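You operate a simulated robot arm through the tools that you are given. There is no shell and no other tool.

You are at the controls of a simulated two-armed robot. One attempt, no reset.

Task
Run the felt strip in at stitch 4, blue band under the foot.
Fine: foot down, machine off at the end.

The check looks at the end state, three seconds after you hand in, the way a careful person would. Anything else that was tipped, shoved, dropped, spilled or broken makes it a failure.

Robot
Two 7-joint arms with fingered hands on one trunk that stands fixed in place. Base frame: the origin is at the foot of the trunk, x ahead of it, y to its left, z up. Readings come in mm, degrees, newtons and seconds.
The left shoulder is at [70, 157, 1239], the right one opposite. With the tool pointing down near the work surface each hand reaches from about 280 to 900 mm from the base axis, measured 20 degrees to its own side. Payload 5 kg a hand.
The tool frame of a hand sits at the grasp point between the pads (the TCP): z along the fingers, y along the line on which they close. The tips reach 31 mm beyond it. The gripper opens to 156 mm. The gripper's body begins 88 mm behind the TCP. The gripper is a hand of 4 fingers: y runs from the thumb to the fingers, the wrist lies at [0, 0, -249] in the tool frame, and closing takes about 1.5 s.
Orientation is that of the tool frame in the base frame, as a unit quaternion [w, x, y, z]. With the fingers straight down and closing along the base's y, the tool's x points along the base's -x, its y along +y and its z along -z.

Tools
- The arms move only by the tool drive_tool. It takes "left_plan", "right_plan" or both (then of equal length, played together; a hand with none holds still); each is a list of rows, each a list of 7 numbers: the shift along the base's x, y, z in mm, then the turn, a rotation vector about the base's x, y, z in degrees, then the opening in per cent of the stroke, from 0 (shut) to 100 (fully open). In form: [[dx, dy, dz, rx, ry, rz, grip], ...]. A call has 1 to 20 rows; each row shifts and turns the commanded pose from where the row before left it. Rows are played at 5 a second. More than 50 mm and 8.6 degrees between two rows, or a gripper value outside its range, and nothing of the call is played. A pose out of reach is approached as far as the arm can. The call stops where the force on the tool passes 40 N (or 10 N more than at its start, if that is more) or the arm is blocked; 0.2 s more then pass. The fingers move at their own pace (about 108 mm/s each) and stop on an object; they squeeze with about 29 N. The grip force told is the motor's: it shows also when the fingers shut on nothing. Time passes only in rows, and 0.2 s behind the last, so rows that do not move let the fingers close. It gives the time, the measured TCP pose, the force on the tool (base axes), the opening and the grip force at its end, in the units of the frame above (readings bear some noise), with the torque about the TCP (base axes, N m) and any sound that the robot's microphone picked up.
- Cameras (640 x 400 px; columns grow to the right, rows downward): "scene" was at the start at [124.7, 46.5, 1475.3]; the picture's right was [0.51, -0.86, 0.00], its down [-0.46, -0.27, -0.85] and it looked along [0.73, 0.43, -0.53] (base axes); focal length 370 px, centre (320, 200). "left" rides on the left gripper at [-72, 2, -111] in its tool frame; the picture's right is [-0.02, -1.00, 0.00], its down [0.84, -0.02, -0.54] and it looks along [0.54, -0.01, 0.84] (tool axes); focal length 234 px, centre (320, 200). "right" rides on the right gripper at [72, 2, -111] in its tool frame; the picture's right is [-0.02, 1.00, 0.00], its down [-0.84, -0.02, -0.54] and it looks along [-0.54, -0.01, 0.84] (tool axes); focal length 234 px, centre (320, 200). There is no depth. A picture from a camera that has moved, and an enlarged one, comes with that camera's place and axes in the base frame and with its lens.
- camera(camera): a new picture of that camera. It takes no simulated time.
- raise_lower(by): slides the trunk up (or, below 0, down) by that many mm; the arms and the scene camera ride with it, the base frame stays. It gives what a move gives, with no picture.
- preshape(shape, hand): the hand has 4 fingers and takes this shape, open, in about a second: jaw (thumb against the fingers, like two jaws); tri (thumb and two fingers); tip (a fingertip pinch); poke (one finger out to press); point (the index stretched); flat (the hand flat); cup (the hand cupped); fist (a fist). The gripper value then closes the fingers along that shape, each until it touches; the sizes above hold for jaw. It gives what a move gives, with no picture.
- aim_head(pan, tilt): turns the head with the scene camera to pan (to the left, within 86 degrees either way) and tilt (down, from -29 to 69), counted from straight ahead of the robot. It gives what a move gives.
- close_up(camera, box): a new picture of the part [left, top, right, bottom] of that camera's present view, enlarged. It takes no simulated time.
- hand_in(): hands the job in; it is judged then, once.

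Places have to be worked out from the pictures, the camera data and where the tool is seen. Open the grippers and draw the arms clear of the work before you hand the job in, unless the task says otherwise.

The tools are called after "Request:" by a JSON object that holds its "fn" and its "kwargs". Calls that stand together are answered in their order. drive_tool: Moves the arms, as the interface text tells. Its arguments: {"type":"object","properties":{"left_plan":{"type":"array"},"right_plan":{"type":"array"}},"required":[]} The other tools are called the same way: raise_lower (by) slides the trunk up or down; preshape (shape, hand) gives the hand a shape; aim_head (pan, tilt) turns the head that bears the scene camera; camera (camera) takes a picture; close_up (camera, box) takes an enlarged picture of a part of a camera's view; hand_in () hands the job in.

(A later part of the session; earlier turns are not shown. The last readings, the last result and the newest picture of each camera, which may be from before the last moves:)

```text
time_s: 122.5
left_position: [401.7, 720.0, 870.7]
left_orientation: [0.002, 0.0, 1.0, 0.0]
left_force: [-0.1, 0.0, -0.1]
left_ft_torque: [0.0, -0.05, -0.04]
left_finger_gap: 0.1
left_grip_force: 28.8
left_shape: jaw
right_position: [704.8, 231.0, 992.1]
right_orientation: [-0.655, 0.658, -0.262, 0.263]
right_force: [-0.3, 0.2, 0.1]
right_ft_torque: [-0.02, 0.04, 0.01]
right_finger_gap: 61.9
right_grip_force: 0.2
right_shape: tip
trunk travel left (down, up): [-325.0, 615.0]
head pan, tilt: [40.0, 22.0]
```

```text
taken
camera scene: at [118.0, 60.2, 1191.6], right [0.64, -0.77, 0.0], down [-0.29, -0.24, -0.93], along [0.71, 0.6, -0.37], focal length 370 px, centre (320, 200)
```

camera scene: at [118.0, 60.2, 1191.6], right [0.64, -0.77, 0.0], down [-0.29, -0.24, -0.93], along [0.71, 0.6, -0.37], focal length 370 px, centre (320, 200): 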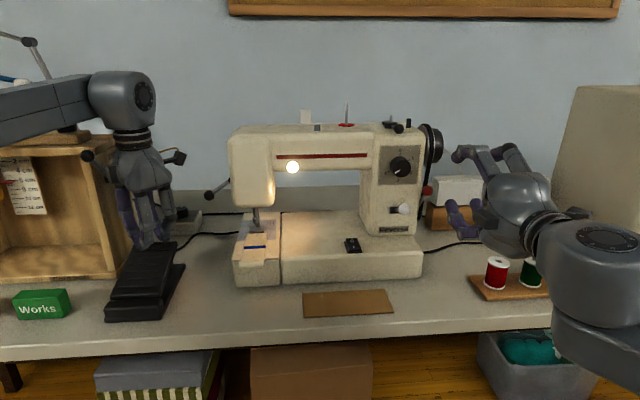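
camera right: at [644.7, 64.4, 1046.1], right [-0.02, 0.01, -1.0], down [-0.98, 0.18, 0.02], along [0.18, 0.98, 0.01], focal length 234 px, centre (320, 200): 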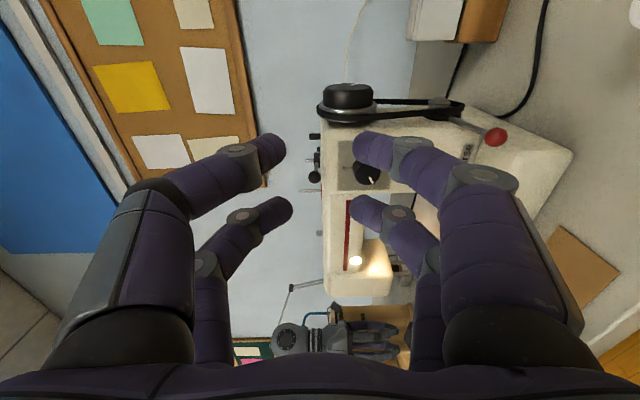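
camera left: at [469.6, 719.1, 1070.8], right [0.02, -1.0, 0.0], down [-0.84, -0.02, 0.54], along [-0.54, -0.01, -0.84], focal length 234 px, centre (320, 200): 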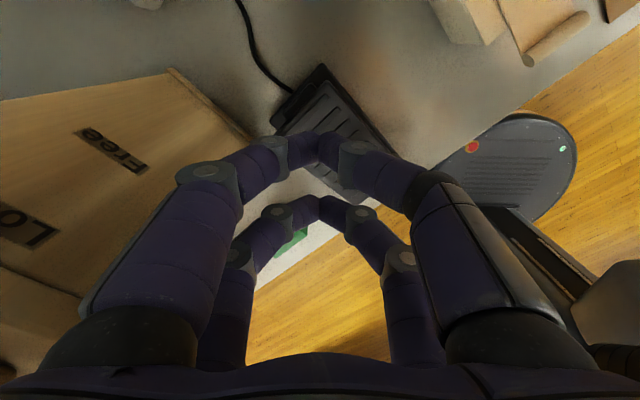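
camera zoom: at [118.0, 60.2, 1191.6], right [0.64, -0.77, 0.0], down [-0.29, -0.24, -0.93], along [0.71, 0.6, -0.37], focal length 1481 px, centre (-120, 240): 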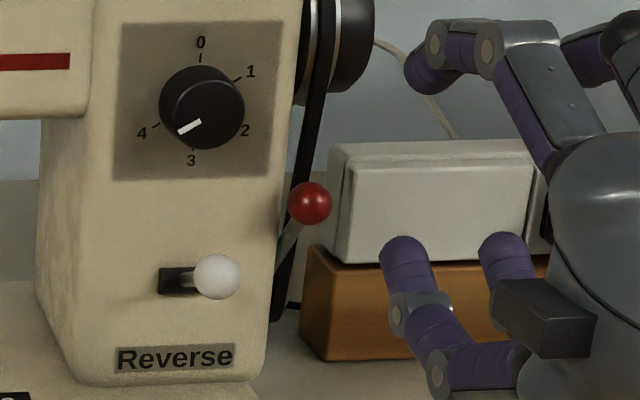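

Red lever restored. The wheel turned but needle didn't, so I'll test the bobbin-winder lever next: nudge its ball gently to the left to feel whether it's against a stop. Moving the closed right fingers to the right of the winder ball first.

Request:
{"fn": "drive_tool", "kwargs": {"right_plan": [[-5, 5, 20, 0, 0, 0, 0], [-5, 5, 21, 0, 0, 0, 0], [-5, 5, 21, 0, 0, 0, 0], [10, 25, 0, 0, 0, 0, 0], [14, 20, 0, 0, 0, 0, 0], [14, 14.5, 0, 0, 0, 0, 0]]}}

Request:
{"fn": "close_up", "kwargs": {"camera": "right", "box": [180, 60, 460, 260]}}

Request:
{"fn": "close_up", "kwargs": {"camera": "scene", "box": [350, 80, 510, 200]}}

```text
time_s: 123.9
left_position: [402.3, 721.8, 868.0]
left_orientation: [0.001, 0.0, 1.0, 0.0]
left_force: [-0.2, 0.2, 0.1]
left_ft_torque: [-0.01, 0.01, 0.03]
left_finger_gap: 0.0
left_grip_force: 29.2
left_shape: jaw
right_position: [727.3, 305.4, 1050.1]
right_orientation: [-0.655, 0.658, -0.263, 0.262]
right_force: [0.2, -0.5, -0.4]
right_ft_torque: [0.01, 0.0, 0.0]
right_finger_gap: 0.0
right_grip_force: 29.3
right_shape: tip
trunk travel left (down, up): [-325.0, 615.0]
head pan, tilt: [40.0, 22.0]
```

```text
2.00 times, centred on (320, 160) of right
camera zoom: at [703.5, 175.6, 1050.1], right [-0.02, 0.01, -1.0], down [-0.98, 0.18, 0.02], along [0.18, 0.98, 0.01], focal length 468 px, centre (320, 280)
```

zoom: 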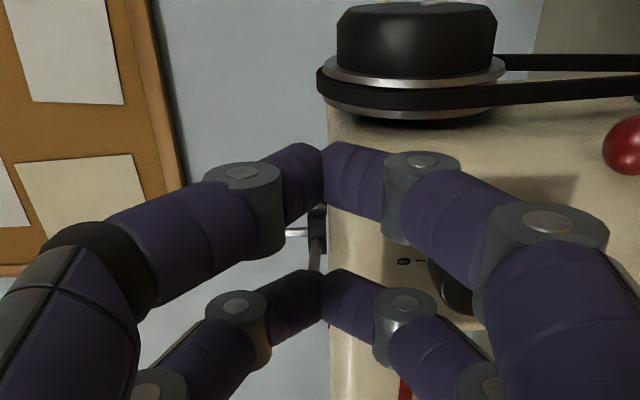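

```text
3.33 times, centred on (430, 140) of scene
camera zoom: at [119.2, 61.6, 1191.4], right [0.64, -0.77, 0.0], down [-0.29, -0.24, -0.93], along [0.71, 0.6, -0.38], focal length 1234 px, centre (-47, 400)
```

zoom: 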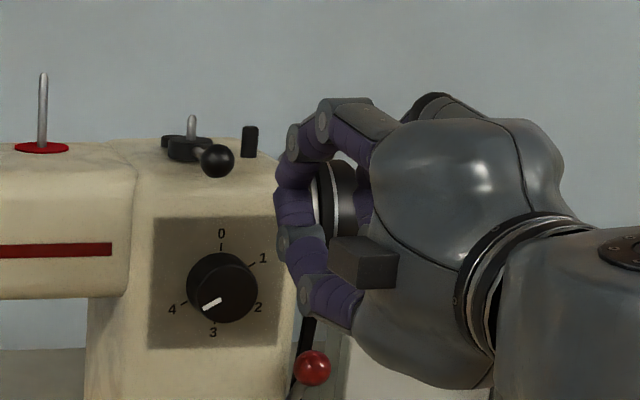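

Advancing beside the winder ball (tip just to its right).

Request:
{"fn": "drive_tool", "kwargs": {"right_plan": [[7.3, 7.55, 1, 0, 0, 0, 0], [7.3, 7.55, 1, 0, 0, 0, 0], [7.3, 7.55, 1, 0, 0, 0, 0], [7.3, 7.55, 1, 0, 0, 0, 0]]}}

Request:
{"fn": "close_up", "kwargs": {"camera": "right", "box": [180, 60, 460, 260]}}

Request:
{"fn": "close_up", "kwargs": {"camera": "scene", "box": [370, 90, 450, 150]}}

```text
time_s: 124.9
left_position: [402.5, 721.1, 869.3]
left_orientation: [0.001, -0.001, 1.0, 0.0]
left_force: [-0.1, -0.3, 0.6]
left_ft_torque: [0.0, -0.03, -0.01]
left_finger_gap: 0.0
left_grip_force: 29.1
left_shape: jaw
right_position: [757.3, 337.0, 1055.0]
right_orientation: [-0.654, 0.659, -0.263, 0.262]
right_force: [0.0, 0.1, 0.0]
right_ft_torque: [-0.01, 0.02, -0.03]
right_finger_gap: 0.0
right_grip_force: 28.9
right_shape: tip
trunk travel left (down, up): [-325.0, 615.0]
head pan, tilt: [40.0, 22.0]
```

```text
2.00 times, centred on (320, 160) of right
camera zoom: at [732.5, 206.9, 1054.6], right [-0.02, 0.01, -1.0], down [-0.98, 0.18, 0.02], along [0.18, 0.98, 0.01], focal length 468 px, centre (320, 280)
```

zoom: 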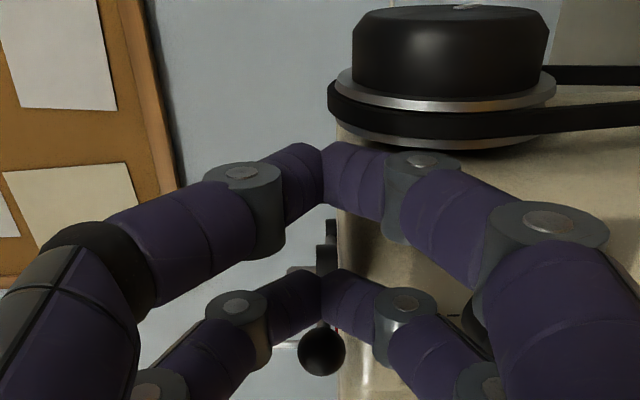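

```text
6.67 times, centred on (410, 120) of scene
camera zoom: at [118.8, 61.2, 1191.4], right [0.64, -0.77, 0.0], down [-0.29, -0.24, -0.93], along [0.71, 0.6, -0.38], focal length 2468 px, centre (-280, 733)
```

zoom: 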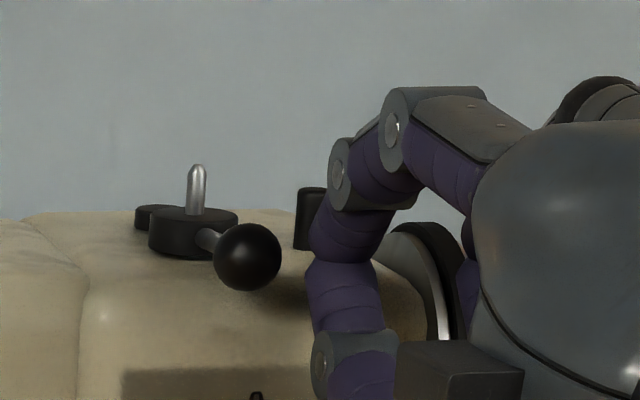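

The ball is right beside the inboard pinch. Nudging left in small steps.

Request:
{"fn": "drive_tool", "kwargs": {"right_plan": [[-2.2, 2.1, 0, 0, 0, 0, 0], [-2.2, 2.1, 0, 0, 0, 0, 0], [-2.2, 2.1, 0, 0, 0, 0, 0]]}}

Request:
{"fn": "drive_tool", "kwargs": {"right_plan": [[-1.4, 1.4, 0, 0, 0, 0, 0], [-1.4, 1.4, 0, 0, 0, 0, 0]]}}

Request:
{"fn": "close_up", "kwargs": {"camera": "scene", "box": [370, 90, 450, 150]}}

```text
time_s: 125.7
left_position: [401.9, 720.6, 869.9]
left_orientation: [0.001, -0.001, 1.0, 0.0]
left_force: [-0.4, 0.2, 0.3]
left_ft_torque: [0.0, -0.03, -0.01]
left_finger_gap: 0.0
left_grip_force: 29.2
left_shape: jaw
right_position: [750.9, 341.9, 1056.1]
right_orientation: [-0.655, 0.658, -0.263, 0.263]
right_force: [0.2, 0.4, 1.1]
right_ft_torque: [-0.04, -0.02, 0.02]
right_finger_gap: 0.2
right_grip_force: 28.6
right_shape: tip
trunk travel left (down, up): [-325.0, 615.0]
head pan, tilt: [40.0, 22.0]
```

```text
time_s: 126.3
left_position: [402.5, 720.9, 870.3]
left_orientation: [0.0, 0.001, 1.0, -0.001]
left_force: [0.3, 0.4, 0.2]
left_ft_torque: [-0.01, 0.04, 0.01]
left_finger_gap: 0.0
left_grip_force: 28.7
left_shape: jaw
right_position: [748.7, 343.9, 1055.4]
right_orientation: [-0.655, 0.657, -0.264, 0.264]
right_force: [4.2, -2.7, 0.2]
right_ft_torque: [0.05, 0.04, -0.09]
right_finger_gap: 0.0
right_grip_force: 28.5
right_shape: tip
trunk travel left (down, up): [-325.0, 615.0]
head pan, tilt: [40.0, 22.0]
```

```text
6.67 times, centred on (410, 120) of scene
camera zoom: at [119.2, 60.4, 1191.5], right [0.64, -0.77, 0.0], down [-0.29, -0.24, -0.93], along [0.71, 0.6, -0.37], focal length 2468 px, centre (-280, 733)
```

zoom: 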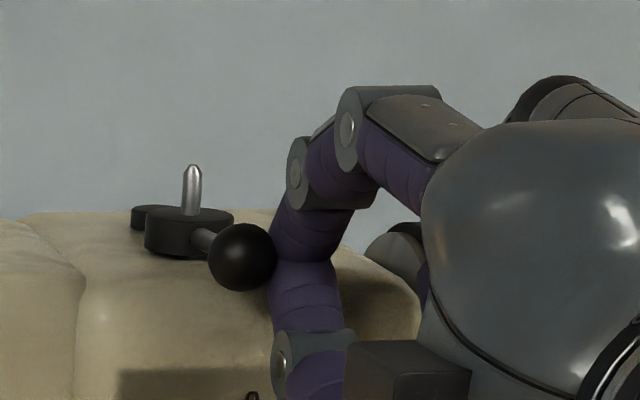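

Contact at ~5 N with no visible movement yet. One more small step.

Request:
{"fn": "drive_tool", "kwargs": {"right_plan": [[-1.1, 1.0, 0, 0, 0, 0, 0], [-1.1, 1.0, 0, 0, 0, 0, 0]]}}

Request:
{"fn": "close_up", "kwargs": {"camera": "scene", "box": [370, 90, 450, 150]}}

```text
time_s: 126.9
left_position: [403.3, 719.2, 870.3]
left_orientation: [0.0, 0.0, 1.0, 0.002]
left_force: [-0.9, -0.5, 0.1]
left_ft_torque: [0.03, -0.01, -0.04]
left_finger_gap: 0.1
left_grip_force: 29.2
left_shape: jaw
right_position: [748.3, 344.3, 1055.2]
right_orientation: [-0.655, 0.657, -0.265, 0.263]
right_force: [7.0, -6.6, 0.4]
right_ft_torque: [0.03, 0.04, -0.25]
right_finger_gap: 0.1
right_grip_force: 28.8
right_shape: tip
trunk travel left (down, up): [-325.0, 615.0]
head pan, tilt: [40.0, 22.0]
```

```text
6.67 times, centred on (410, 120) of scene
camera zoom: at [119.8, 59.7, 1191.4], right [0.64, -0.77, 0.0], down [-0.29, -0.24, -0.93], along [0.71, 0.6, -0.37], focal length 2468 px, centre (-280, 733)
```

zoom: 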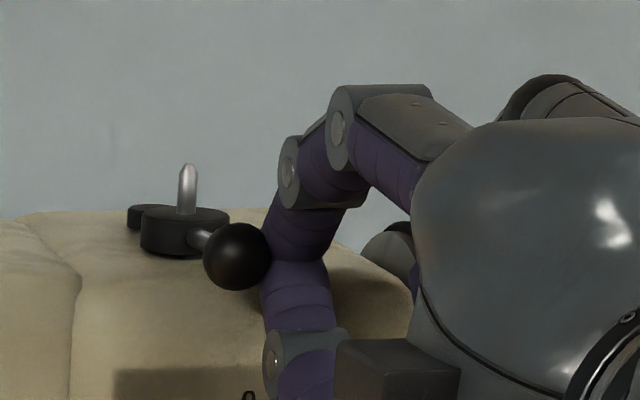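

The winder ball is against a stop to the left (10 N, no movement), i.e. it is already swung out. So the drive is fine; the strip simply isn't under the foot (foot down on bare plate). I'll withdraw the right hand, and prepare the left hand to lift the presser foot.

Request:
{"fn": "drive_tool", "kwargs": {"right_plan": [[5, -5, 0, 0, 0, 0, 0], [5, -5, 0, 0, 0, 0, 0], [-15, -15, 5, 0, 0, 0, 0], [-20, -20, 10, 0, 0, 0, 0], [-25, -25, 10, 0, 0, 0, 0], [-25, -25, 10, 0, 0, 0, 0], [-25, -25, 0, 0, 0, 0, 0], [-25, -25, 0, 0, 0, 0, 0], [0, 0, 0, 0, 0, 0, 0], [0, 0, 0, 0, 0, 0, 0], [0, 0, 0, 0, 0, 0, 0]], "left_plan": [[-5, -5, 5, 0, -8.2, 0, 0], [-5, -5, 5, 0, -8.2, 0, 0], [-5, -5, 5, 0, -8.2, 0, 0], [-5, -5, 5, 0, -8.2, 0, 0], [0, 0, 0, 0, -8.2, 0, 0], [0, 0, 0, 0, -8.2, 0, 0], [0, 0, 0, 0, -8.2, 0, 0], [0, 0, 0, 0, -8.2, 0, 0], [0, 0, 0, 0, -8.2, 0, 0], [0, 0, 0, 0, -8.2, 0, 0], [0, 0, 0, 0, -8, 0, 0]]}}

Request:
{"fn": "aim_head", "kwargs": {"pan": 50, "tilt": 24}}

Request:
{"fn": "camera", "kwargs": {"camera": "scene"}}

Request:
{"fn": "camera", "kwargs": {"camera": "left"}}

```text
time_s: 129.3
left_position: [401.7, 717.6, 893.0]
left_orientation: [0.707, 0.0, 0.707, -0.001]
left_force: [0.2, 0.6, -1.0]
left_ft_torque: [-0.02, -0.04, 0.01]
left_finger_gap: 0.0
left_grip_force: 29.2
left_shape: jaw
left hand out of reach, approached as far as the arm can: row 10, 11
right_position: [621.3, 202.8, 1091.7]
right_orientation: [-0.654, 0.659, -0.263, 0.263]
right_force: [0.4, 0.5, 0.1]
right_ft_torque: [0.01, 0.03, -0.02]
right_finger_gap: 0.1
right_grip_force: 29.5
right_shape: tip
trunk travel left (down, up): [-325.0, 615.0]
head pan, tilt: [40.0, 22.0]
```

```text
time_s: 130.0
left_position: [400.2, 715.9, 894.0]
left_orientation: [0.706, 0.0, 0.708, -0.002]
left_force: [0.4, 0.7, -0.8]
left_ft_torque: [0.0, -0.01, -0.04]
left_finger_gap: 0.0
left_grip_force: 29.7
left_shape: jaw
right_position: [620.5, 201.2, 1092.4]
right_orientation: [-0.655, 0.658, -0.263, 0.261]
right_force: [0.7, 0.7, 0.2]
right_ft_torque: [-0.01, 0.0, -0.02]
right_finger_gap: 0.1
right_grip_force: 29.9
right_shape: tip
trunk travel left (down, up): [-325.0, 615.0]
head pan, tilt: [50.0, 24.0]
```

```text
taken
camera scene: at [107.1, 72.1, 1188.2], right [0.77, -0.64, 0.0], down [-0.26, -0.31, -0.91], along [0.59, 0.7, -0.41], focal length 370 px, centre (320, 200)
```

scene: 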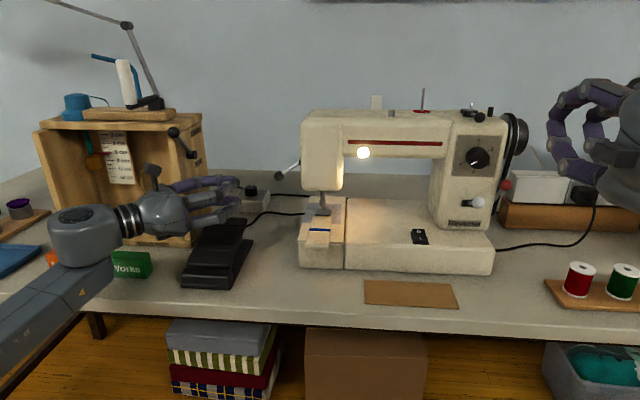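

```text
taken
camera left: at [289.3, 718.0, 966.6], right [0.0, -1.0, 0.03], down [-0.55, -0.02, -0.84], along [0.84, -0.02, -0.55], focal length 234 px, centre (320, 200)
```

left: 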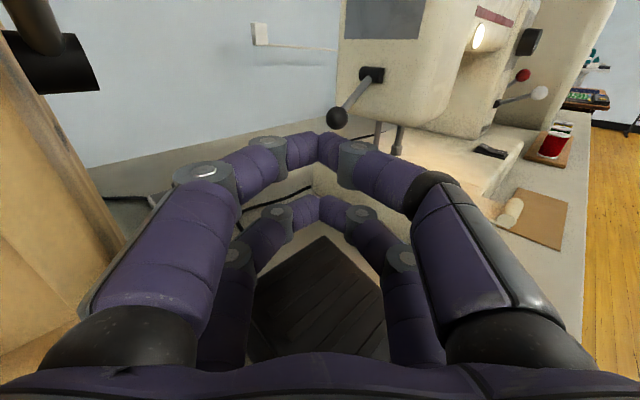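

The left hand is level, pointing at the lifter. Zooming both cameras to locate the lifter ball precisely.

Request:
{"fn": "close_up", "kwargs": {"camera": "left", "box": [280, 50, 440, 190]}}

Request:
{"fn": "close_up", "kwargs": {"camera": "scene", "box": [230, 130, 350, 260]}}

```text
2.86 times, centred on (360, 120) of left
camera zoom: at [289.3, 718.0, 966.6], right [0.0, -1.0, 0.03], down [-0.55, -0.02, -0.84], along [0.84, -0.02, -0.55], focal length 669 px, centre (206, 429)
```

zoom: 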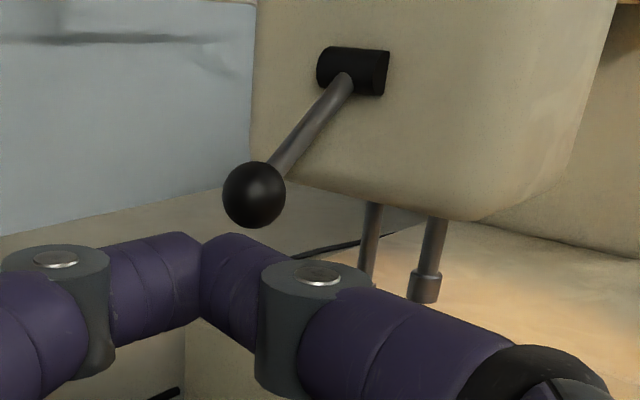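

```text
3.08 times, centred on (290, 195) of scene
camera zoom: at [107.1, 72.1, 1188.2], right [0.77, -0.64, 0.0], down [-0.26, -0.31, -0.91], along [0.59, 0.7, -0.41], focal length 1139 px, centre (412, 215)
```

zoom: 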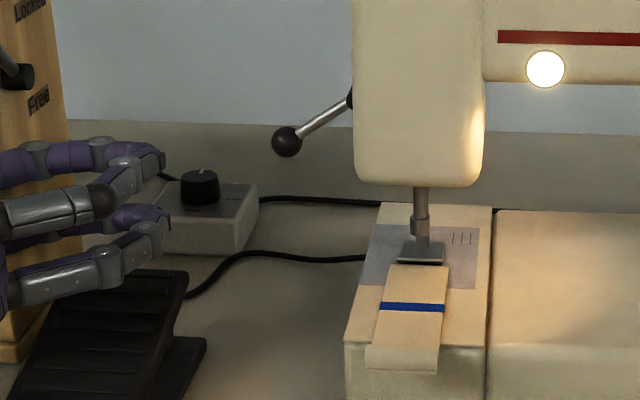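

Lifter ball is at about (519.5, 700, 911.5), pivot near (546, 669, 942). With the hand level, its two finger pairs (26 mm apart vertically) can act as a fork around the ball. Moving in line with it first.

Request:
{"fn": "drive_tool", "kwargs": {"left_plan": [[0, -3, 8, 0, 0, 0, 0], [0, -3, 9, 0, 0, 0, 0], [14, -2, 0, 0, 0, 0, 0], [14, -2, 0, 0, 0, 0, 0], [14, -1, 0, 0, 0, 0, 0], [14, -1, 0, 0, 0, 0, 0], [12, 0, 0, 0, 0, 0, 0]]}}

Request:
{"fn": "close_up", "kwargs": {"camera": "left", "box": [260, 60, 420, 200]}}

Request:
{"fn": "close_up", "kwargs": {"camera": "scene", "box": [230, 130, 350, 260]}}

```text
time_s: 131.6
left_position: [470.2, 704.2, 911.3]
left_orientation: [0.707, 0.0, 0.707, 0.0]
left_force: [-0.2, -0.7, 0.5]
left_ft_torque: [0.01, 0.0, 0.01]
left_finger_gap: 0.0
left_grip_force: 28.7
left_shape: jaw
right_position: [620.5, 200.1, 1091.5]
right_orientation: [-0.654, 0.659, -0.264, 0.262]
right_force: [0.1, 0.5, 0.7]
right_ft_torque: [-0.02, 0.04, -0.03]
right_finger_gap: 0.0
right_grip_force: 28.9
right_shape: tip
trunk travel left (down, up): [-325.0, 615.0]
head pan, tilt: [50.0, 24.0]
```

```text
2.86 times, centred on (340, 130) of left
camera zoom: at [357.2, 706.8, 983.0], right [0.0, -1.0, 0.03], down [-0.54, -0.02, -0.84], along [0.84, -0.01, -0.54], focal length 669 px, centre (263, 400)
```

zoom: 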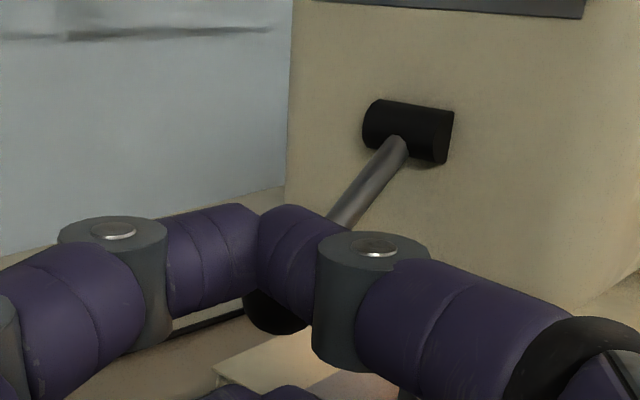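

```text
3.08 times, centred on (290, 195) of scene
camera zoom: at [107.2, 72.0, 1188.2], right [0.77, -0.64, 0.0], down [-0.26, -0.31, -0.91], along [0.59, 0.7, -0.41], focal length 1139 px, centre (412, 215)
```

zoom: 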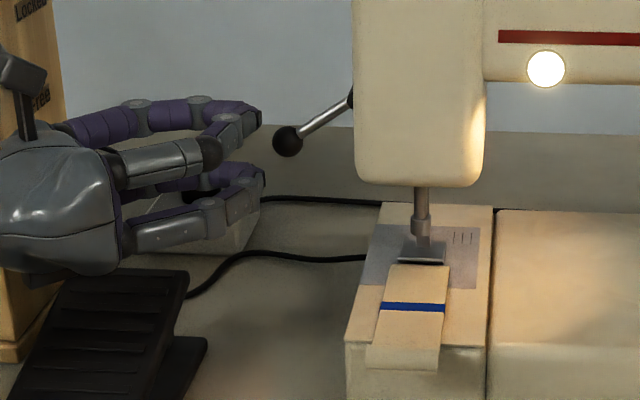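

The ball lines up between the upper and lower finger pairs. Moving forward 20 mm to bracket it.

Request:
{"fn": "drive_tool", "kwargs": {"left_plan": [[7, 0, 0, 0, 0, 0, 0], [7, 0, 0, 0, 0, 0, 0], [6, 0, 0, 0, 0, 0, 0]]}}

Request:
{"fn": "close_up", "kwargs": {"camera": "scene", "box": [230, 130, 350, 260]}}

Request:
{"fn": "close_up", "kwargs": {"camera": "left", "box": [260, 60, 420, 200]}}

```text
time_s: 132.4
left_position: [489.8, 704.6, 911.0]
left_orientation: [0.707, 0.0, 0.707, 0.0]
left_force: [0.2, -0.2, -0.8]
left_ft_torque: [-0.04, -0.02, 0.01]
left_finger_gap: 0.0
left_grip_force: 28.9
left_shape: jaw
right_position: [620.3, 200.6, 1091.7]
right_orientation: [-0.655, 0.658, -0.264, 0.261]
right_force: [-0.1, 0.6, -0.4]
right_ft_torque: [0.02, 0.0, 0.0]
right_finger_gap: 0.2
right_grip_force: 29.2
right_shape: tip
trunk travel left (down, up): [-325.0, 615.0]
head pan, tilt: [50.0, 24.0]
```

```text
3.08 times, centred on (290, 195) of scene
camera zoom: at [107.2, 71.9, 1188.2], right [0.77, -0.64, 0.0], down [-0.26, -0.31, -0.91], along [0.59, 0.7, -0.41], focal length 1139 px, centre (412, 215)
```

zoom: 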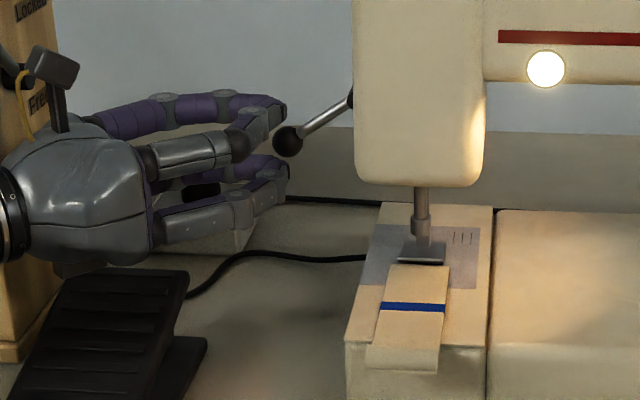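

```text
2.86 times, centred on (340, 130) of left
camera zoom: at [377.6, 706.8, 983.3], right [0.0, -1.0, 0.03], down [-0.54, -0.02, -0.84], along [0.84, -0.01, -0.54], focal length 669 px, centre (263, 400)
```

zoom: 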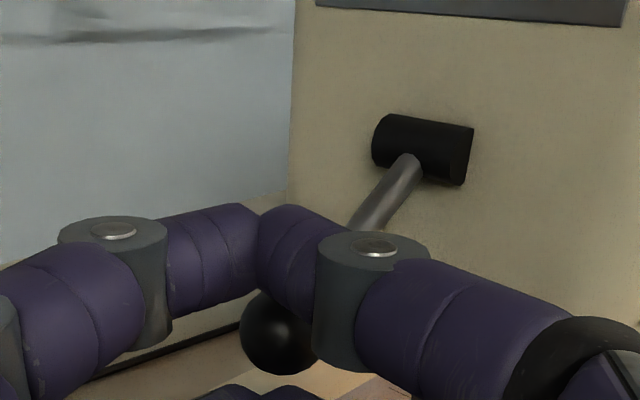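

The ball sits between the upper and lower pairs. Lifting gently along the lever's arc and watching the foot.

Request:
{"fn": "drive_tool", "kwargs": {"left_plan": [[0, 0, 3, 0, 0, 0, 0], [-2.8, 2.7, 6, 0, 0, 0, 0], [-2.2, 2.1, 6.4, 0, 0, 0, 0]]}}

Request:
{"fn": "close_up", "kwargs": {"camera": "scene", "box": [230, 130, 350, 260]}}

Request:
{"fn": "close_up", "kwargs": {"camera": "scene", "box": [300, 185, 348, 225]}}

```text
time_s: 133.2
left_position: [484.0, 709.1, 928.1]
left_orientation: [0.708, -0.001, 0.707, -0.001]
left_force: [-0.1, 0.7, -1.4]
left_ft_torque: [-0.01, 0.08, 0.06]
left_finger_gap: 0.0
left_grip_force: 28.9
left_shape: jaw
right_position: [621.7, 200.2, 1092.6]
right_orientation: [-0.655, 0.658, -0.263, 0.262]
right_force: [1.1, 0.1, -0.3]
right_ft_torque: [-0.01, -0.01, 0.0]
right_finger_gap: 0.0
right_grip_force: 29.1
right_shape: tip
trunk travel left (down, up): [-325.0, 615.0]
head pan, tilt: [50.0, 24.0]
```

```text
3.08 times, centred on (290, 195) of scene
camera zoom: at [107.0, 71.9, 1188.2], right [0.77, -0.64, 0.0], down [-0.26, -0.31, -0.91], along [0.59, 0.7, -0.41], focal length 1139 px, centre (412, 215)
```

zoom: 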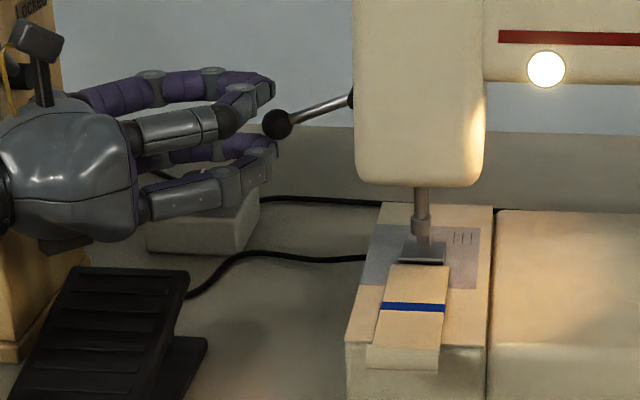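

```text
10.00 times, centred on (324, 205) of scene
camera zoom: at [107.0, 71.9, 1188.2], right [0.77, -0.64, 0.0], down [-0.26, -0.31, -0.91], along [0.59, 0.7, -0.41], focal length 3703 px, centre (280, 150)
```

zoom: 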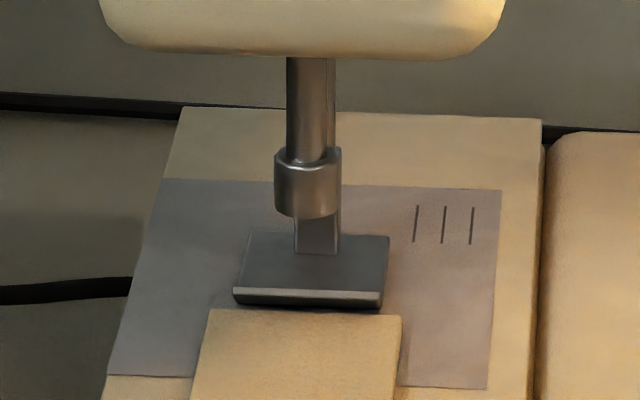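

The lever lifts easily (about 1 N). Continuing the lift.

Request:
{"fn": "drive_tool", "kwargs": {"left_plan": [[-1.5, 1.5, 6.8, 0, 0, 0, 0], [-0.8, 0.8, 7.1, 0, 0, 0, 0], [0, 0, 7.1, 0, 0, 0, 0]]}}

Request:
{"fn": "close_up", "kwargs": {"camera": "scene", "box": [230, 130, 350, 260]}}

Request:
{"fn": "close_up", "kwargs": {"camera": "scene", "box": [300, 185, 348, 225]}}

```text
time_s: 134.0
left_position: [481.6, 710.5, 948.7]
left_orientation: [0.708, 0.001, 0.707, -0.001]
left_force: [-0.1, 0.1, -0.4]
left_ft_torque: [0.01, -0.01, -0.03]
left_finger_gap: 0.0
left_grip_force: 28.5
left_shape: jaw
right_position: [620.7, 200.1, 1092.5]
right_orientation: [-0.655, 0.659, -0.263, 0.262]
right_force: [-0.1, -0.6, -0.7]
right_ft_torque: [0.01, 0.0, 0.04]
right_finger_gap: 0.0
right_grip_force: 29.1
right_shape: tip
trunk travel left (down, up): [-325.0, 615.0]
head pan, tilt: [50.0, 24.0]
```

```text
3.08 times, centred on (290, 195) of scene
camera zoom: at [107.0, 71.8, 1188.3], right [0.77, -0.64, 0.0], down [-0.26, -0.31, -0.91], along [0.59, 0.7, -0.41], focal length 1139 px, centre (412, 215)
```

zoom: 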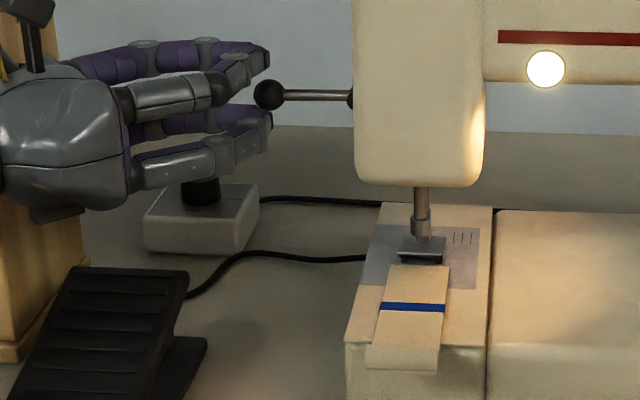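

```text
10.00 times, centred on (324, 205) of scene
camera zoom: at [107.0, 71.8, 1188.3], right [0.77, -0.64, 0.0], down [-0.26, -0.31, -0.91], along [0.59, 0.7, -0.41], focal length 3703 px, centre (280, 150)
```

zoom: 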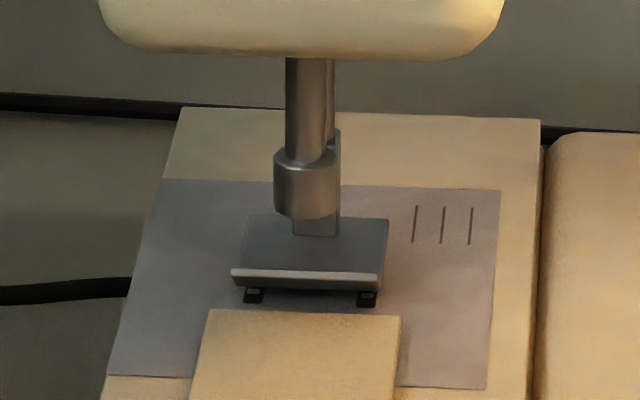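

Now the foot is rising and the feed dogs are visible behind the strip's end — so the strip indeed has to be slid under the raised foot first. Continuing the lift to the top of the lever's travel.

Request:
{"fn": "drive_tool", "kwargs": {"left_plan": [[0.6, -0.6, 7, 0, 0, 0, 0], [1.2, -1.2, 6.9, 0, 0, 0, 0]]}}

Request:
{"fn": "close_up", "kwargs": {"camera": "scene", "box": [230, 130, 350, 260]}}

Request:
{"fn": "close_up", "kwargs": {"camera": "scene", "box": [300, 185, 348, 225]}}

```text
time_s: 134.6
left_position: [483.4, 709.3, 963.3]
left_orientation: [0.708, 0.0, 0.707, 0.0]
left_force: [-0.3, 0.8, 1.7]
left_ft_torque: [0.0, 0.0, 0.0]
left_finger_gap: 0.1
left_grip_force: 28.8
left_shape: jaw
right_position: [620.2, 200.2, 1093.2]
right_orientation: [-0.654, 0.659, -0.263, 0.262]
right_force: [-0.1, 0.2, 0.0]
right_ft_torque: [0.01, 0.01, -0.01]
right_finger_gap: 0.1
right_grip_force: 29.1
right_shape: tip
trunk travel left (down, up): [-325.0, 615.0]
head pan, tilt: [50.0, 24.0]
```

```text
3.08 times, centred on (290, 195) of scene
camera zoom: at [107.0, 71.8, 1188.3], right [0.77, -0.64, 0.0], down [-0.26, -0.31, -0.91], along [0.59, 0.7, -0.41], focal length 1139 px, centre (412, 215)
```

zoom: 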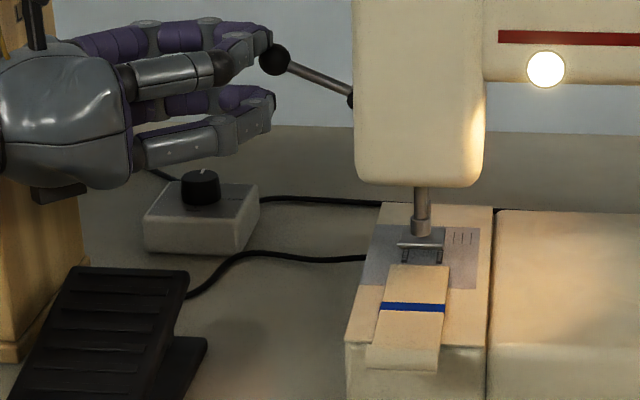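

```text
10.00 times, centred on (324, 205) of scene
camera zoom: at [107.0, 71.8, 1188.3], right [0.77, -0.64, 0.0], down [-0.26, -0.31, -0.91], along [0.59, 0.7, -0.41], focal length 3703 px, centre (280, 150)
```

zoom: 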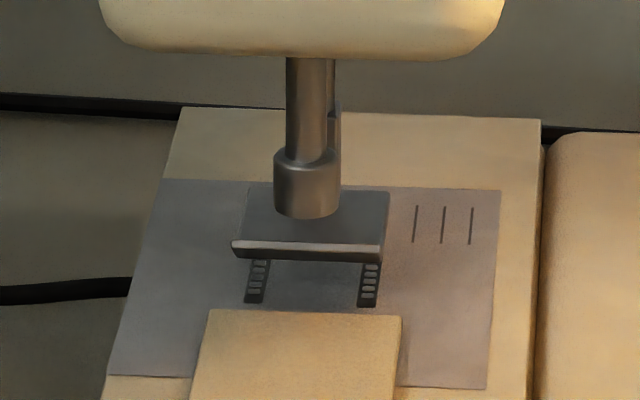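

The lever went over centre and the foot is fully up with feed dogs exposed. Withdrawing the left hand to see that it stays up.

Request:
{"fn": "drive_tool", "kwargs": {"left_plan": [[-8, 0, 0, 0, 0, 0, 0], [-12, 0, 0, 0, 0, 0, 0], [-15, 0, 0, 0, 0, 0, 0], [-15, 0, 0, 0, 0, 0, 0]]}}

Request:
{"fn": "close_up", "kwargs": {"camera": "scene", "box": [230, 130, 350, 260]}}

Request:
{"fn": "camera", "kwargs": {"camera": "left"}}

```text
time_s: 135.6
left_position: [432.3, 708.4, 961.9]
left_orientation: [0.708, 0.0, 0.707, 0.0]
left_force: [-0.7, -0.9, -0.9]
left_ft_torque: [-0.02, 0.02, 0.0]
left_finger_gap: 0.0
left_grip_force: 28.5
left_shape: jaw
right_position: [619.1, 201.2, 1092.7]
right_orientation: [-0.655, 0.658, -0.264, 0.262]
right_force: [0.3, 0.3, 0.0]
right_ft_torque: [-0.01, 0.0, 0.04]
right_finger_gap: 0.0
right_grip_force: 29.3
right_shape: tip
trunk travel left (down, up): [-325.0, 615.0]
head pan, tilt: [50.0, 24.0]
```

```text
3.08 times, centred on (290, 195) of scene
camera zoom: at [106.7, 71.8, 1188.3], right [0.77, -0.64, 0.0], down [-0.26, -0.31, -0.91], along [0.59, 0.7, -0.41], focal length 1139 px, centre (412, 215)
```

zoom: 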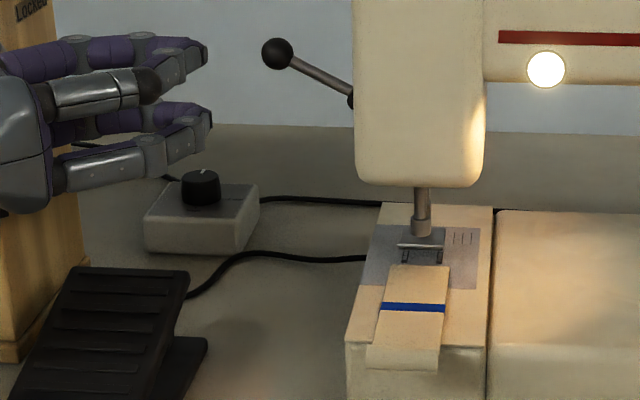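

```text
taken
camera left: at [321.5, 710.7, 1033.2], right [0.0, -1.0, 0.02], down [-0.54, -0.02, -0.84], along [0.84, -0.01, -0.54], focal length 234 px, centre (320, 200)
```

left: 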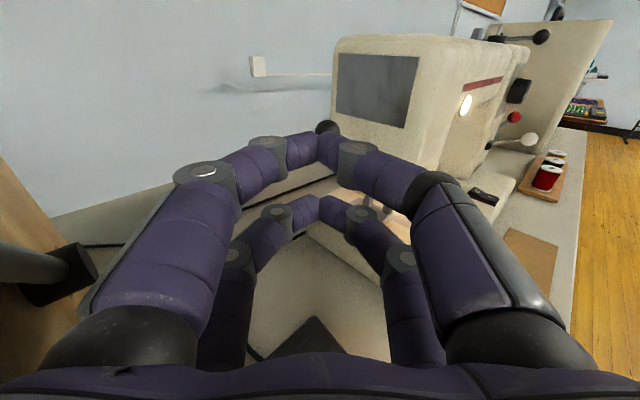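

The foot stays up by itself. Now I'll bring the left hand round to the front of the strip (yaw +46°, level, in front of the machine) so it can slide the strip under the foot.

Request:
{"fn": "drive_tool", "kwargs": {"left_plan": [[-4, -34, -6, 0, 0, 7.7, 0], [-2, -37, -10, 0, 0, 7.7, 0], [0, -37, -12, 0, 0, 7.7, 0], [2, -37, -16, 0, 0, 7.7, 0], [4, -37, -18, 0, 0, 7.7, 0], [6, -37, -18, 0, 0, 7.5, 0]]}}

Request:
{"fn": "camera", "kwargs": {"camera": "left"}}

Request:
{"fn": "camera", "kwargs": {"camera": "scene"}}

```text
time_s: 137.2
left_position: [448.8, 598.4, 834.0]
left_orientation: [0.619, -0.269, 0.68, 0.285]
left_force: [-6.8, 0.7, 1.5]
left_ft_torque: [-0.05, 0.05, -0.16]
left_finger_gap: 0.3
left_grip_force: 29.4
left_shape: jaw
left hand out of reach, approached as far as the arm can: row 2, 3, 4, 5, 6
right_position: [620.2, 201.7, 1092.4]
right_orientation: [-0.655, 0.658, -0.263, 0.262]
right_force: [0.0, 1.9, -0.1]
right_ft_torque: [0.02, -0.01, -0.02]
right_finger_gap: 0.0
right_grip_force: 29.4
right_shape: tip
trunk travel left (down, up): [-325.0, 615.0]
head pan, tilt: [50.0, 24.0]
stopped in row 6 (left hand): the arm was blocked; the commanded pose is now the measured one
```

```text
taken
camera left: at [376.8, 520.5, 913.4], right [0.72, -0.69, -0.03], down [-0.44, -0.42, -0.8], along [0.54, 0.59, -0.6], focal length 234 px, centre (320, 200)
```

left: 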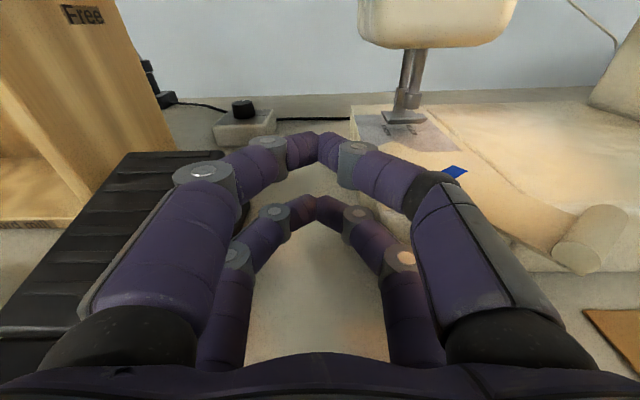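

```text
taken
camera scene: at [107.0, 72.4, 1188.2], right [0.77, -0.64, 0.0], down [-0.26, -0.31, -0.91], along [0.59, 0.7, -0.41], focal length 370 px, centre (320, 200)
```

scene: 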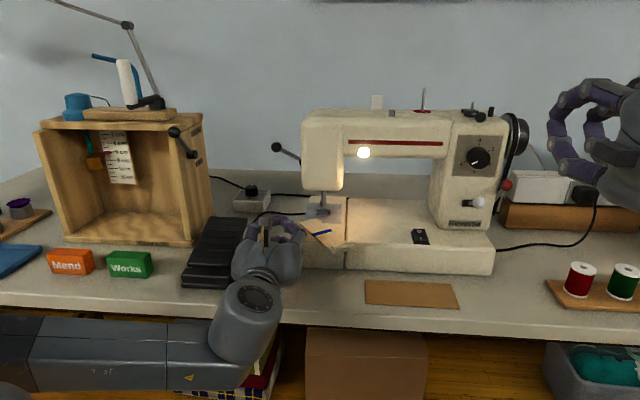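

The left arm hit its reach limit, deviated and was blocked; its fingers seem to have turned the strip. Looking closely before moving anything.

Request:
{"fn": "close_up", "kwargs": {"camera": "scene", "box": [220, 170, 360, 290]}}

Request:
{"fn": "close_up", "kwargs": {"camera": "left", "box": [330, 60, 640, 290]}}

```text
3.33 times, centred on (290, 230) of scene
camera zoom: at [107.0, 72.4, 1188.2], right [0.77, -0.64, 0.0], down [-0.26, -0.31, -0.91], along [0.59, 0.7, -0.41], focal length 1234 px, centre (420, 100)
```

zoom: 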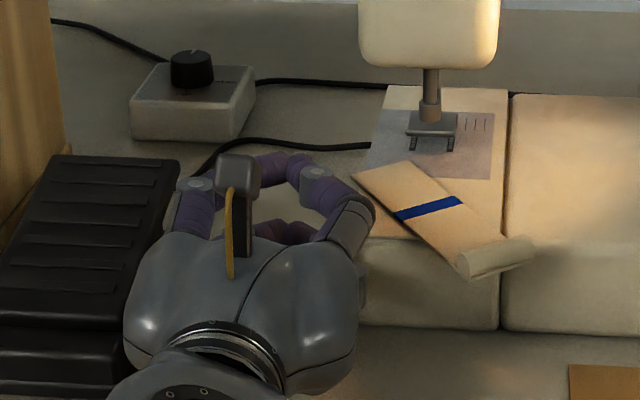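

```text
1.74 times, centred on (485, 175) of left
camera zoom: at [376.8, 520.5, 913.4], right [0.72, -0.69, -0.03], down [-0.44, -0.42, -0.8], along [0.54, 0.59, -0.6], focal length 407 px, centre (33, 244)
```

zoom: 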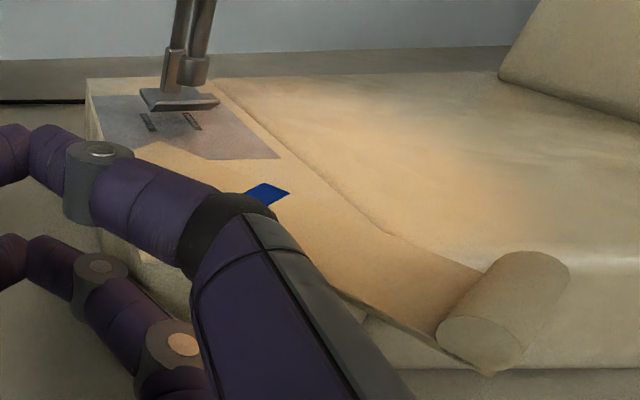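

The strip (a loose rigid piece) has been turned by about 45°, its rolled end overhanging the front; it's still on the bed. I'll back the left hand straight away from it (−n), which moves away from the strip's edge.

Request:
{"fn": "drive_tool", "kwargs": {"left_plan": [[-4, -4.2, 0, 0, 0, 0, 0], [-7, -7.2, 0, 0, 0, 0, 0]]}}

Request:
{"fn": "close_up", "kwargs": {"camera": "scene", "box": [220, 170, 360, 290]}}

```text
time_s: 137.8
left_position: [448.2, 597.1, 833.7]
left_orientation: [0.619, -0.268, 0.681, 0.285]
left_force: [-7.1, 4.3, 0.3]
left_ft_torque: [0.1, 0.17, -0.09]
left_finger_gap: 0.0
left_grip_force: 29.0
left_shape: jaw
left hand out of reach, approached as far as the arm can: row 1, 2
right_position: [619.3, 202.1, 1093.3]
right_orientation: [-0.656, 0.657, -0.263, 0.263]
right_force: [0.0, -0.1, 0.0]
right_ft_torque: [0.01, 0.0, -0.03]
right_finger_gap: 0.0
right_grip_force: 28.9
right_shape: tip
trunk travel left (down, up): [-325.0, 615.0]
head pan, tilt: [50.0, 24.0]
```

```text
3.33 times, centred on (290, 230) of scene
camera zoom: at [106.3, 72.3, 1188.3], right [0.77, -0.64, 0.0], down [-0.26, -0.31, -0.91], along [0.59, 0.7, -0.41], focal length 1234 px, centre (420, 100)
```

zoom: 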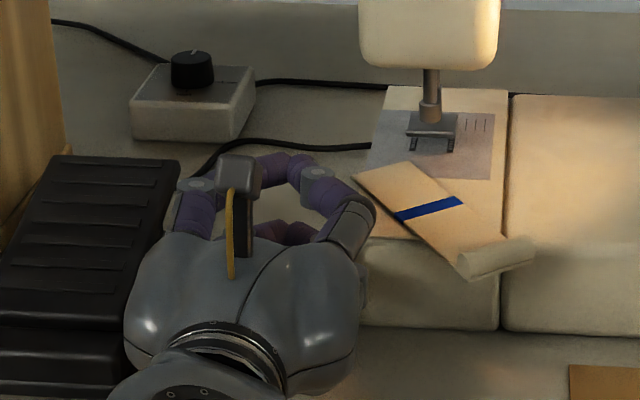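

The arm can't go further back in this pose. I'll raise it instead while turning the yaw back toward where it came from, which also swings the right knuckle away from the strip.

Request:
{"fn": "drive_tool", "kwargs": {"left_plan": [[0, 0, 8, 0, 0, -3, 0], [0, 0, 10, 0, 0, -5, 0], [0, 3, 12, 0, 0, -6, 0]]}}

Request:
{"fn": "close_up", "kwargs": {"camera": "scene", "box": [220, 170, 360, 290]}}

```text
time_s: 138.6
left_position: [450.2, 598.9, 863.1]
left_orientation: [0.649, -0.182, 0.709, 0.206]
left_force: [-0.4, 0.8, 0.4]
left_ft_torque: [-0.04, 0.07, -0.01]
left_finger_gap: 0.0
left_grip_force: 29.1
left_shape: jaw
right_position: [619.6, 200.1, 1093.4]
right_orientation: [-0.656, 0.657, -0.263, 0.264]
right_force: [-0.2, 0.1, -0.2]
right_ft_torque: [0.01, -0.01, -0.03]
right_finger_gap: 0.0
right_grip_force: 29.0
right_shape: tip
trunk travel left (down, up): [-325.0, 615.0]
head pan, tilt: [50.0, 24.0]
```

```text
3.33 times, centred on (290, 230) of scene
camera zoom: at [106.5, 72.0, 1188.2], right [0.77, -0.64, 0.0], down [-0.26, -0.31, -0.91], along [0.59, 0.7, -0.41], focal length 1234 px, centre (420, 100)
```

zoom: 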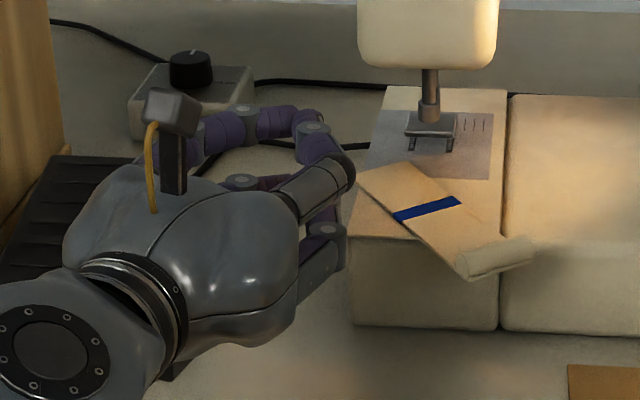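

Free of the strip. Continuing up and back to the lifter waiting position.

Request:
{"fn": "drive_tool", "kwargs": {"left_plan": [[-4, 8, 18, 0, 0, -6, 0], [-4, 14, 18, 0, 0, -6, 0], [-4, 18, 18, 0, 0, -6, 0], [-4, 22, 18, 0, 0, -6, 0], [-4, 24, 18, 0, 0, -6, 0], [-4, 20, 10, 0, 0, -2, 0]]}}

Request:
{"fn": "camera", "kwargs": {"camera": "scene"}}

Request:
{"fn": "close_up", "kwargs": {"camera": "scene", "box": [285, 180, 385, 290]}}

```text
time_s: 140.0
left_position: [431.2, 714.7, 957.9]
left_orientation: [0.682, 0.021, 0.731, 0.019]
left_force: [0.4, 0.0, 0.0]
left_ft_torque: [0.02, -0.02, -0.03]
left_finger_gap: 0.1
left_grip_force: 29.0
left_shape: jaw
left hand out of reach, approached as far as the arm can: row 3
right_position: [619.7, 200.3, 1093.6]
right_orientation: [-0.655, 0.658, -0.262, 0.263]
right_force: [0.4, -0.7, -0.7]
right_ft_torque: [0.0, -0.01, 0.0]
right_finger_gap: 0.2
right_grip_force: 29.0
right_shape: tip
trunk travel left (down, up): [-325.0, 615.0]
head pan, tilt: [50.0, 24.0]
```

```text
taken
camera scene: at [107.0, 71.9, 1188.2], right [0.77, -0.64, 0.0], down [-0.26, -0.31, -0.91], along [0.59, 0.7, -0.41], focal length 370 px, centre (320, 200)
```

scene: 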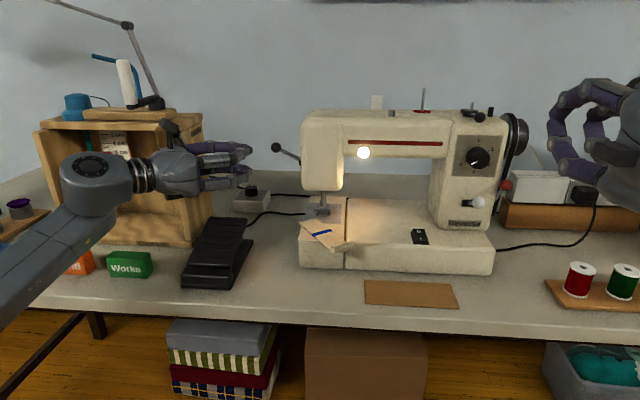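

```text
3.64 times, centred on (335, 235) of scene
camera zoom: at [107.0, 71.9, 1188.2], right [0.77, -0.64, 0.0], down [-0.26, -0.31, -0.91], along [0.59, 0.7, -0.41], focal length 1346 px, centre (266, 73)
```

zoom: 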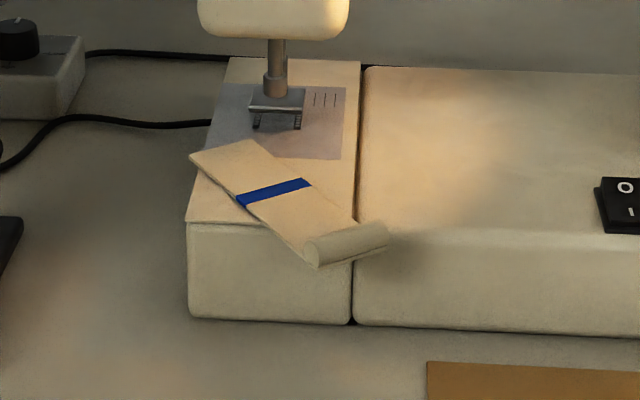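

Everything else is intact and the strip is still on the bed, rotated ~36°. Its rolled end (centre ≈ (516, 497, 834), 40 mm wide) overhangs the front, so I'll grip that roll by its two ends with the right hand. Setting jaw shape and re-orienting the hand above/in front of it.

Request:
{"fn": "preshape", "kwargs": {"hand": "right", "shape": "jaw"}}

Request:
{"fn": "drive_tool", "kwargs": {"right_plan": [[-7.2, 13.6, -8, 5.68, 5.88, 0, 45], [-7.2, 13.6, -8, 5.68, 5.88, 0, 45], [-7.2, 13.6, -8, 5.68, 5.88, 0, 45], [-7.2, 13.6, -8, 5.68, 5.88, 0, 45], [-7.2, 13.6, -8, 5.68, 5.88, 0, 45], [-7.2, 13.6, -8, 5.68, 5.88, 0, 45], [-7.2, 13.6, -8, 5.68, 5.88, 0, 45], [-7.2, 13.6, -8, 5.68, 5.88, 0, 45], [-7.2, 13.6, -8, 5.68, 5.88, 0, 45], [-7.2, 13.6, -8, 5.68, 5.88, 0, 45], [-7.2, 13.6, -8, 5.68, 5.88, 0, 45], [-7.2, 13.6, -8, 0, 0, 7.2, 45], [-7.2, 13.6, -8, 0, 0, 7.2, 45], [-7.2, 13.6, -8, 0, 0, 7.2, 45], [-7.2, 13.6, -8, 0, 0, 7.2, 45], [-7.2, 13.6, -8, 0, 0, 7.2, 45]]}}

Request:
{"fn": "camera", "kwargs": {"camera": "scene"}}

Request:
{"fn": "camera", "kwargs": {"camera": "right"}}

```text
time_s: 140.9
left_position: [431.4, 712.9, 957.4]
left_orientation: [0.681, 0.021, 0.732, 0.019]
left_force: [0.4, -0.1, 0.4]
left_ft_torque: [0.0, 0.0, -0.05]
left_finger_gap: 0.0
left_grip_force: 29.2
left_shape: jaw
right_position: [620.4, 200.3, 1093.3]
right_orientation: [-0.656, 0.658, -0.263, 0.261]
right_force: [0.0, 0.1, -0.9]
right_ft_torque: [-0.04, 0.01, -0.01]
right_finger_gap: 155.9
right_grip_force: 0.0
right_shape: jaw
trunk travel left (down, up): [-325.0, 615.0]
head pan, tilt: [50.0, 24.0]
```

```text
time_s: 144.3
left_position: [433.1, 715.2, 957.2]
left_orientation: [0.681, 0.02, 0.731, 0.019]
left_force: [0.1, 0.4, 0.0]
left_ft_torque: [-0.01, 0.03, 0.0]
left_finger_gap: 0.1
left_grip_force: 29.0
left_shape: jaw
right_position: [505.3, 416.2, 964.5]
right_orientation: [0.535, -0.464, 0.53, 0.467]
right_force: [-0.2, 0.6, -0.9]
right_ft_torque: [0.03, 0.02, -0.04]
right_finger_gap: 70.6
right_grip_force: 0.0
right_shape: jaw
trunk travel left (down, up): [-325.0, 615.0]
head pan, tilt: [50.0, 24.0]
```

```text
taken
camera scene: at [107.1, 72.1, 1188.2], right [0.77, -0.64, 0.0], down [-0.26, -0.31, -0.91], along [0.59, 0.7, -0.41], focal length 370 px, centre (320, 200)
```

scene: 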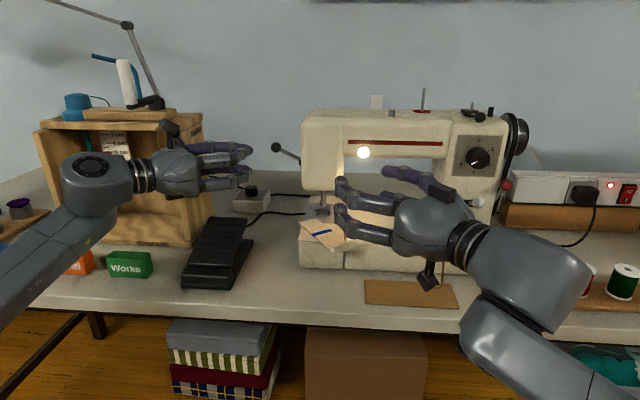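

```text
taken
camera right: at [488.7, 307.8, 892.2], right [-0.99, 0.13, 0.02], down [-0.05, -0.55, 0.83], along [0.12, 0.83, 0.55], focal length 234 px, centre (320, 200)
```

right: 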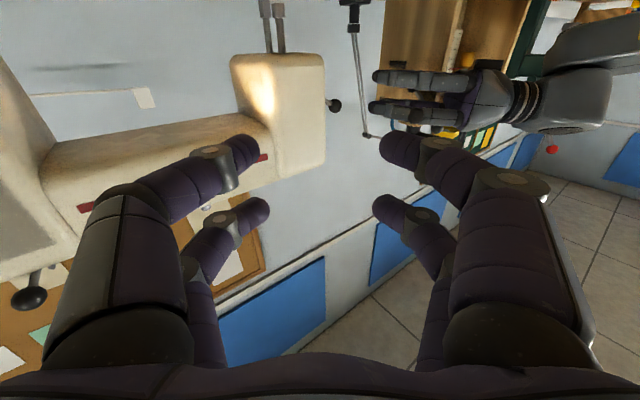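

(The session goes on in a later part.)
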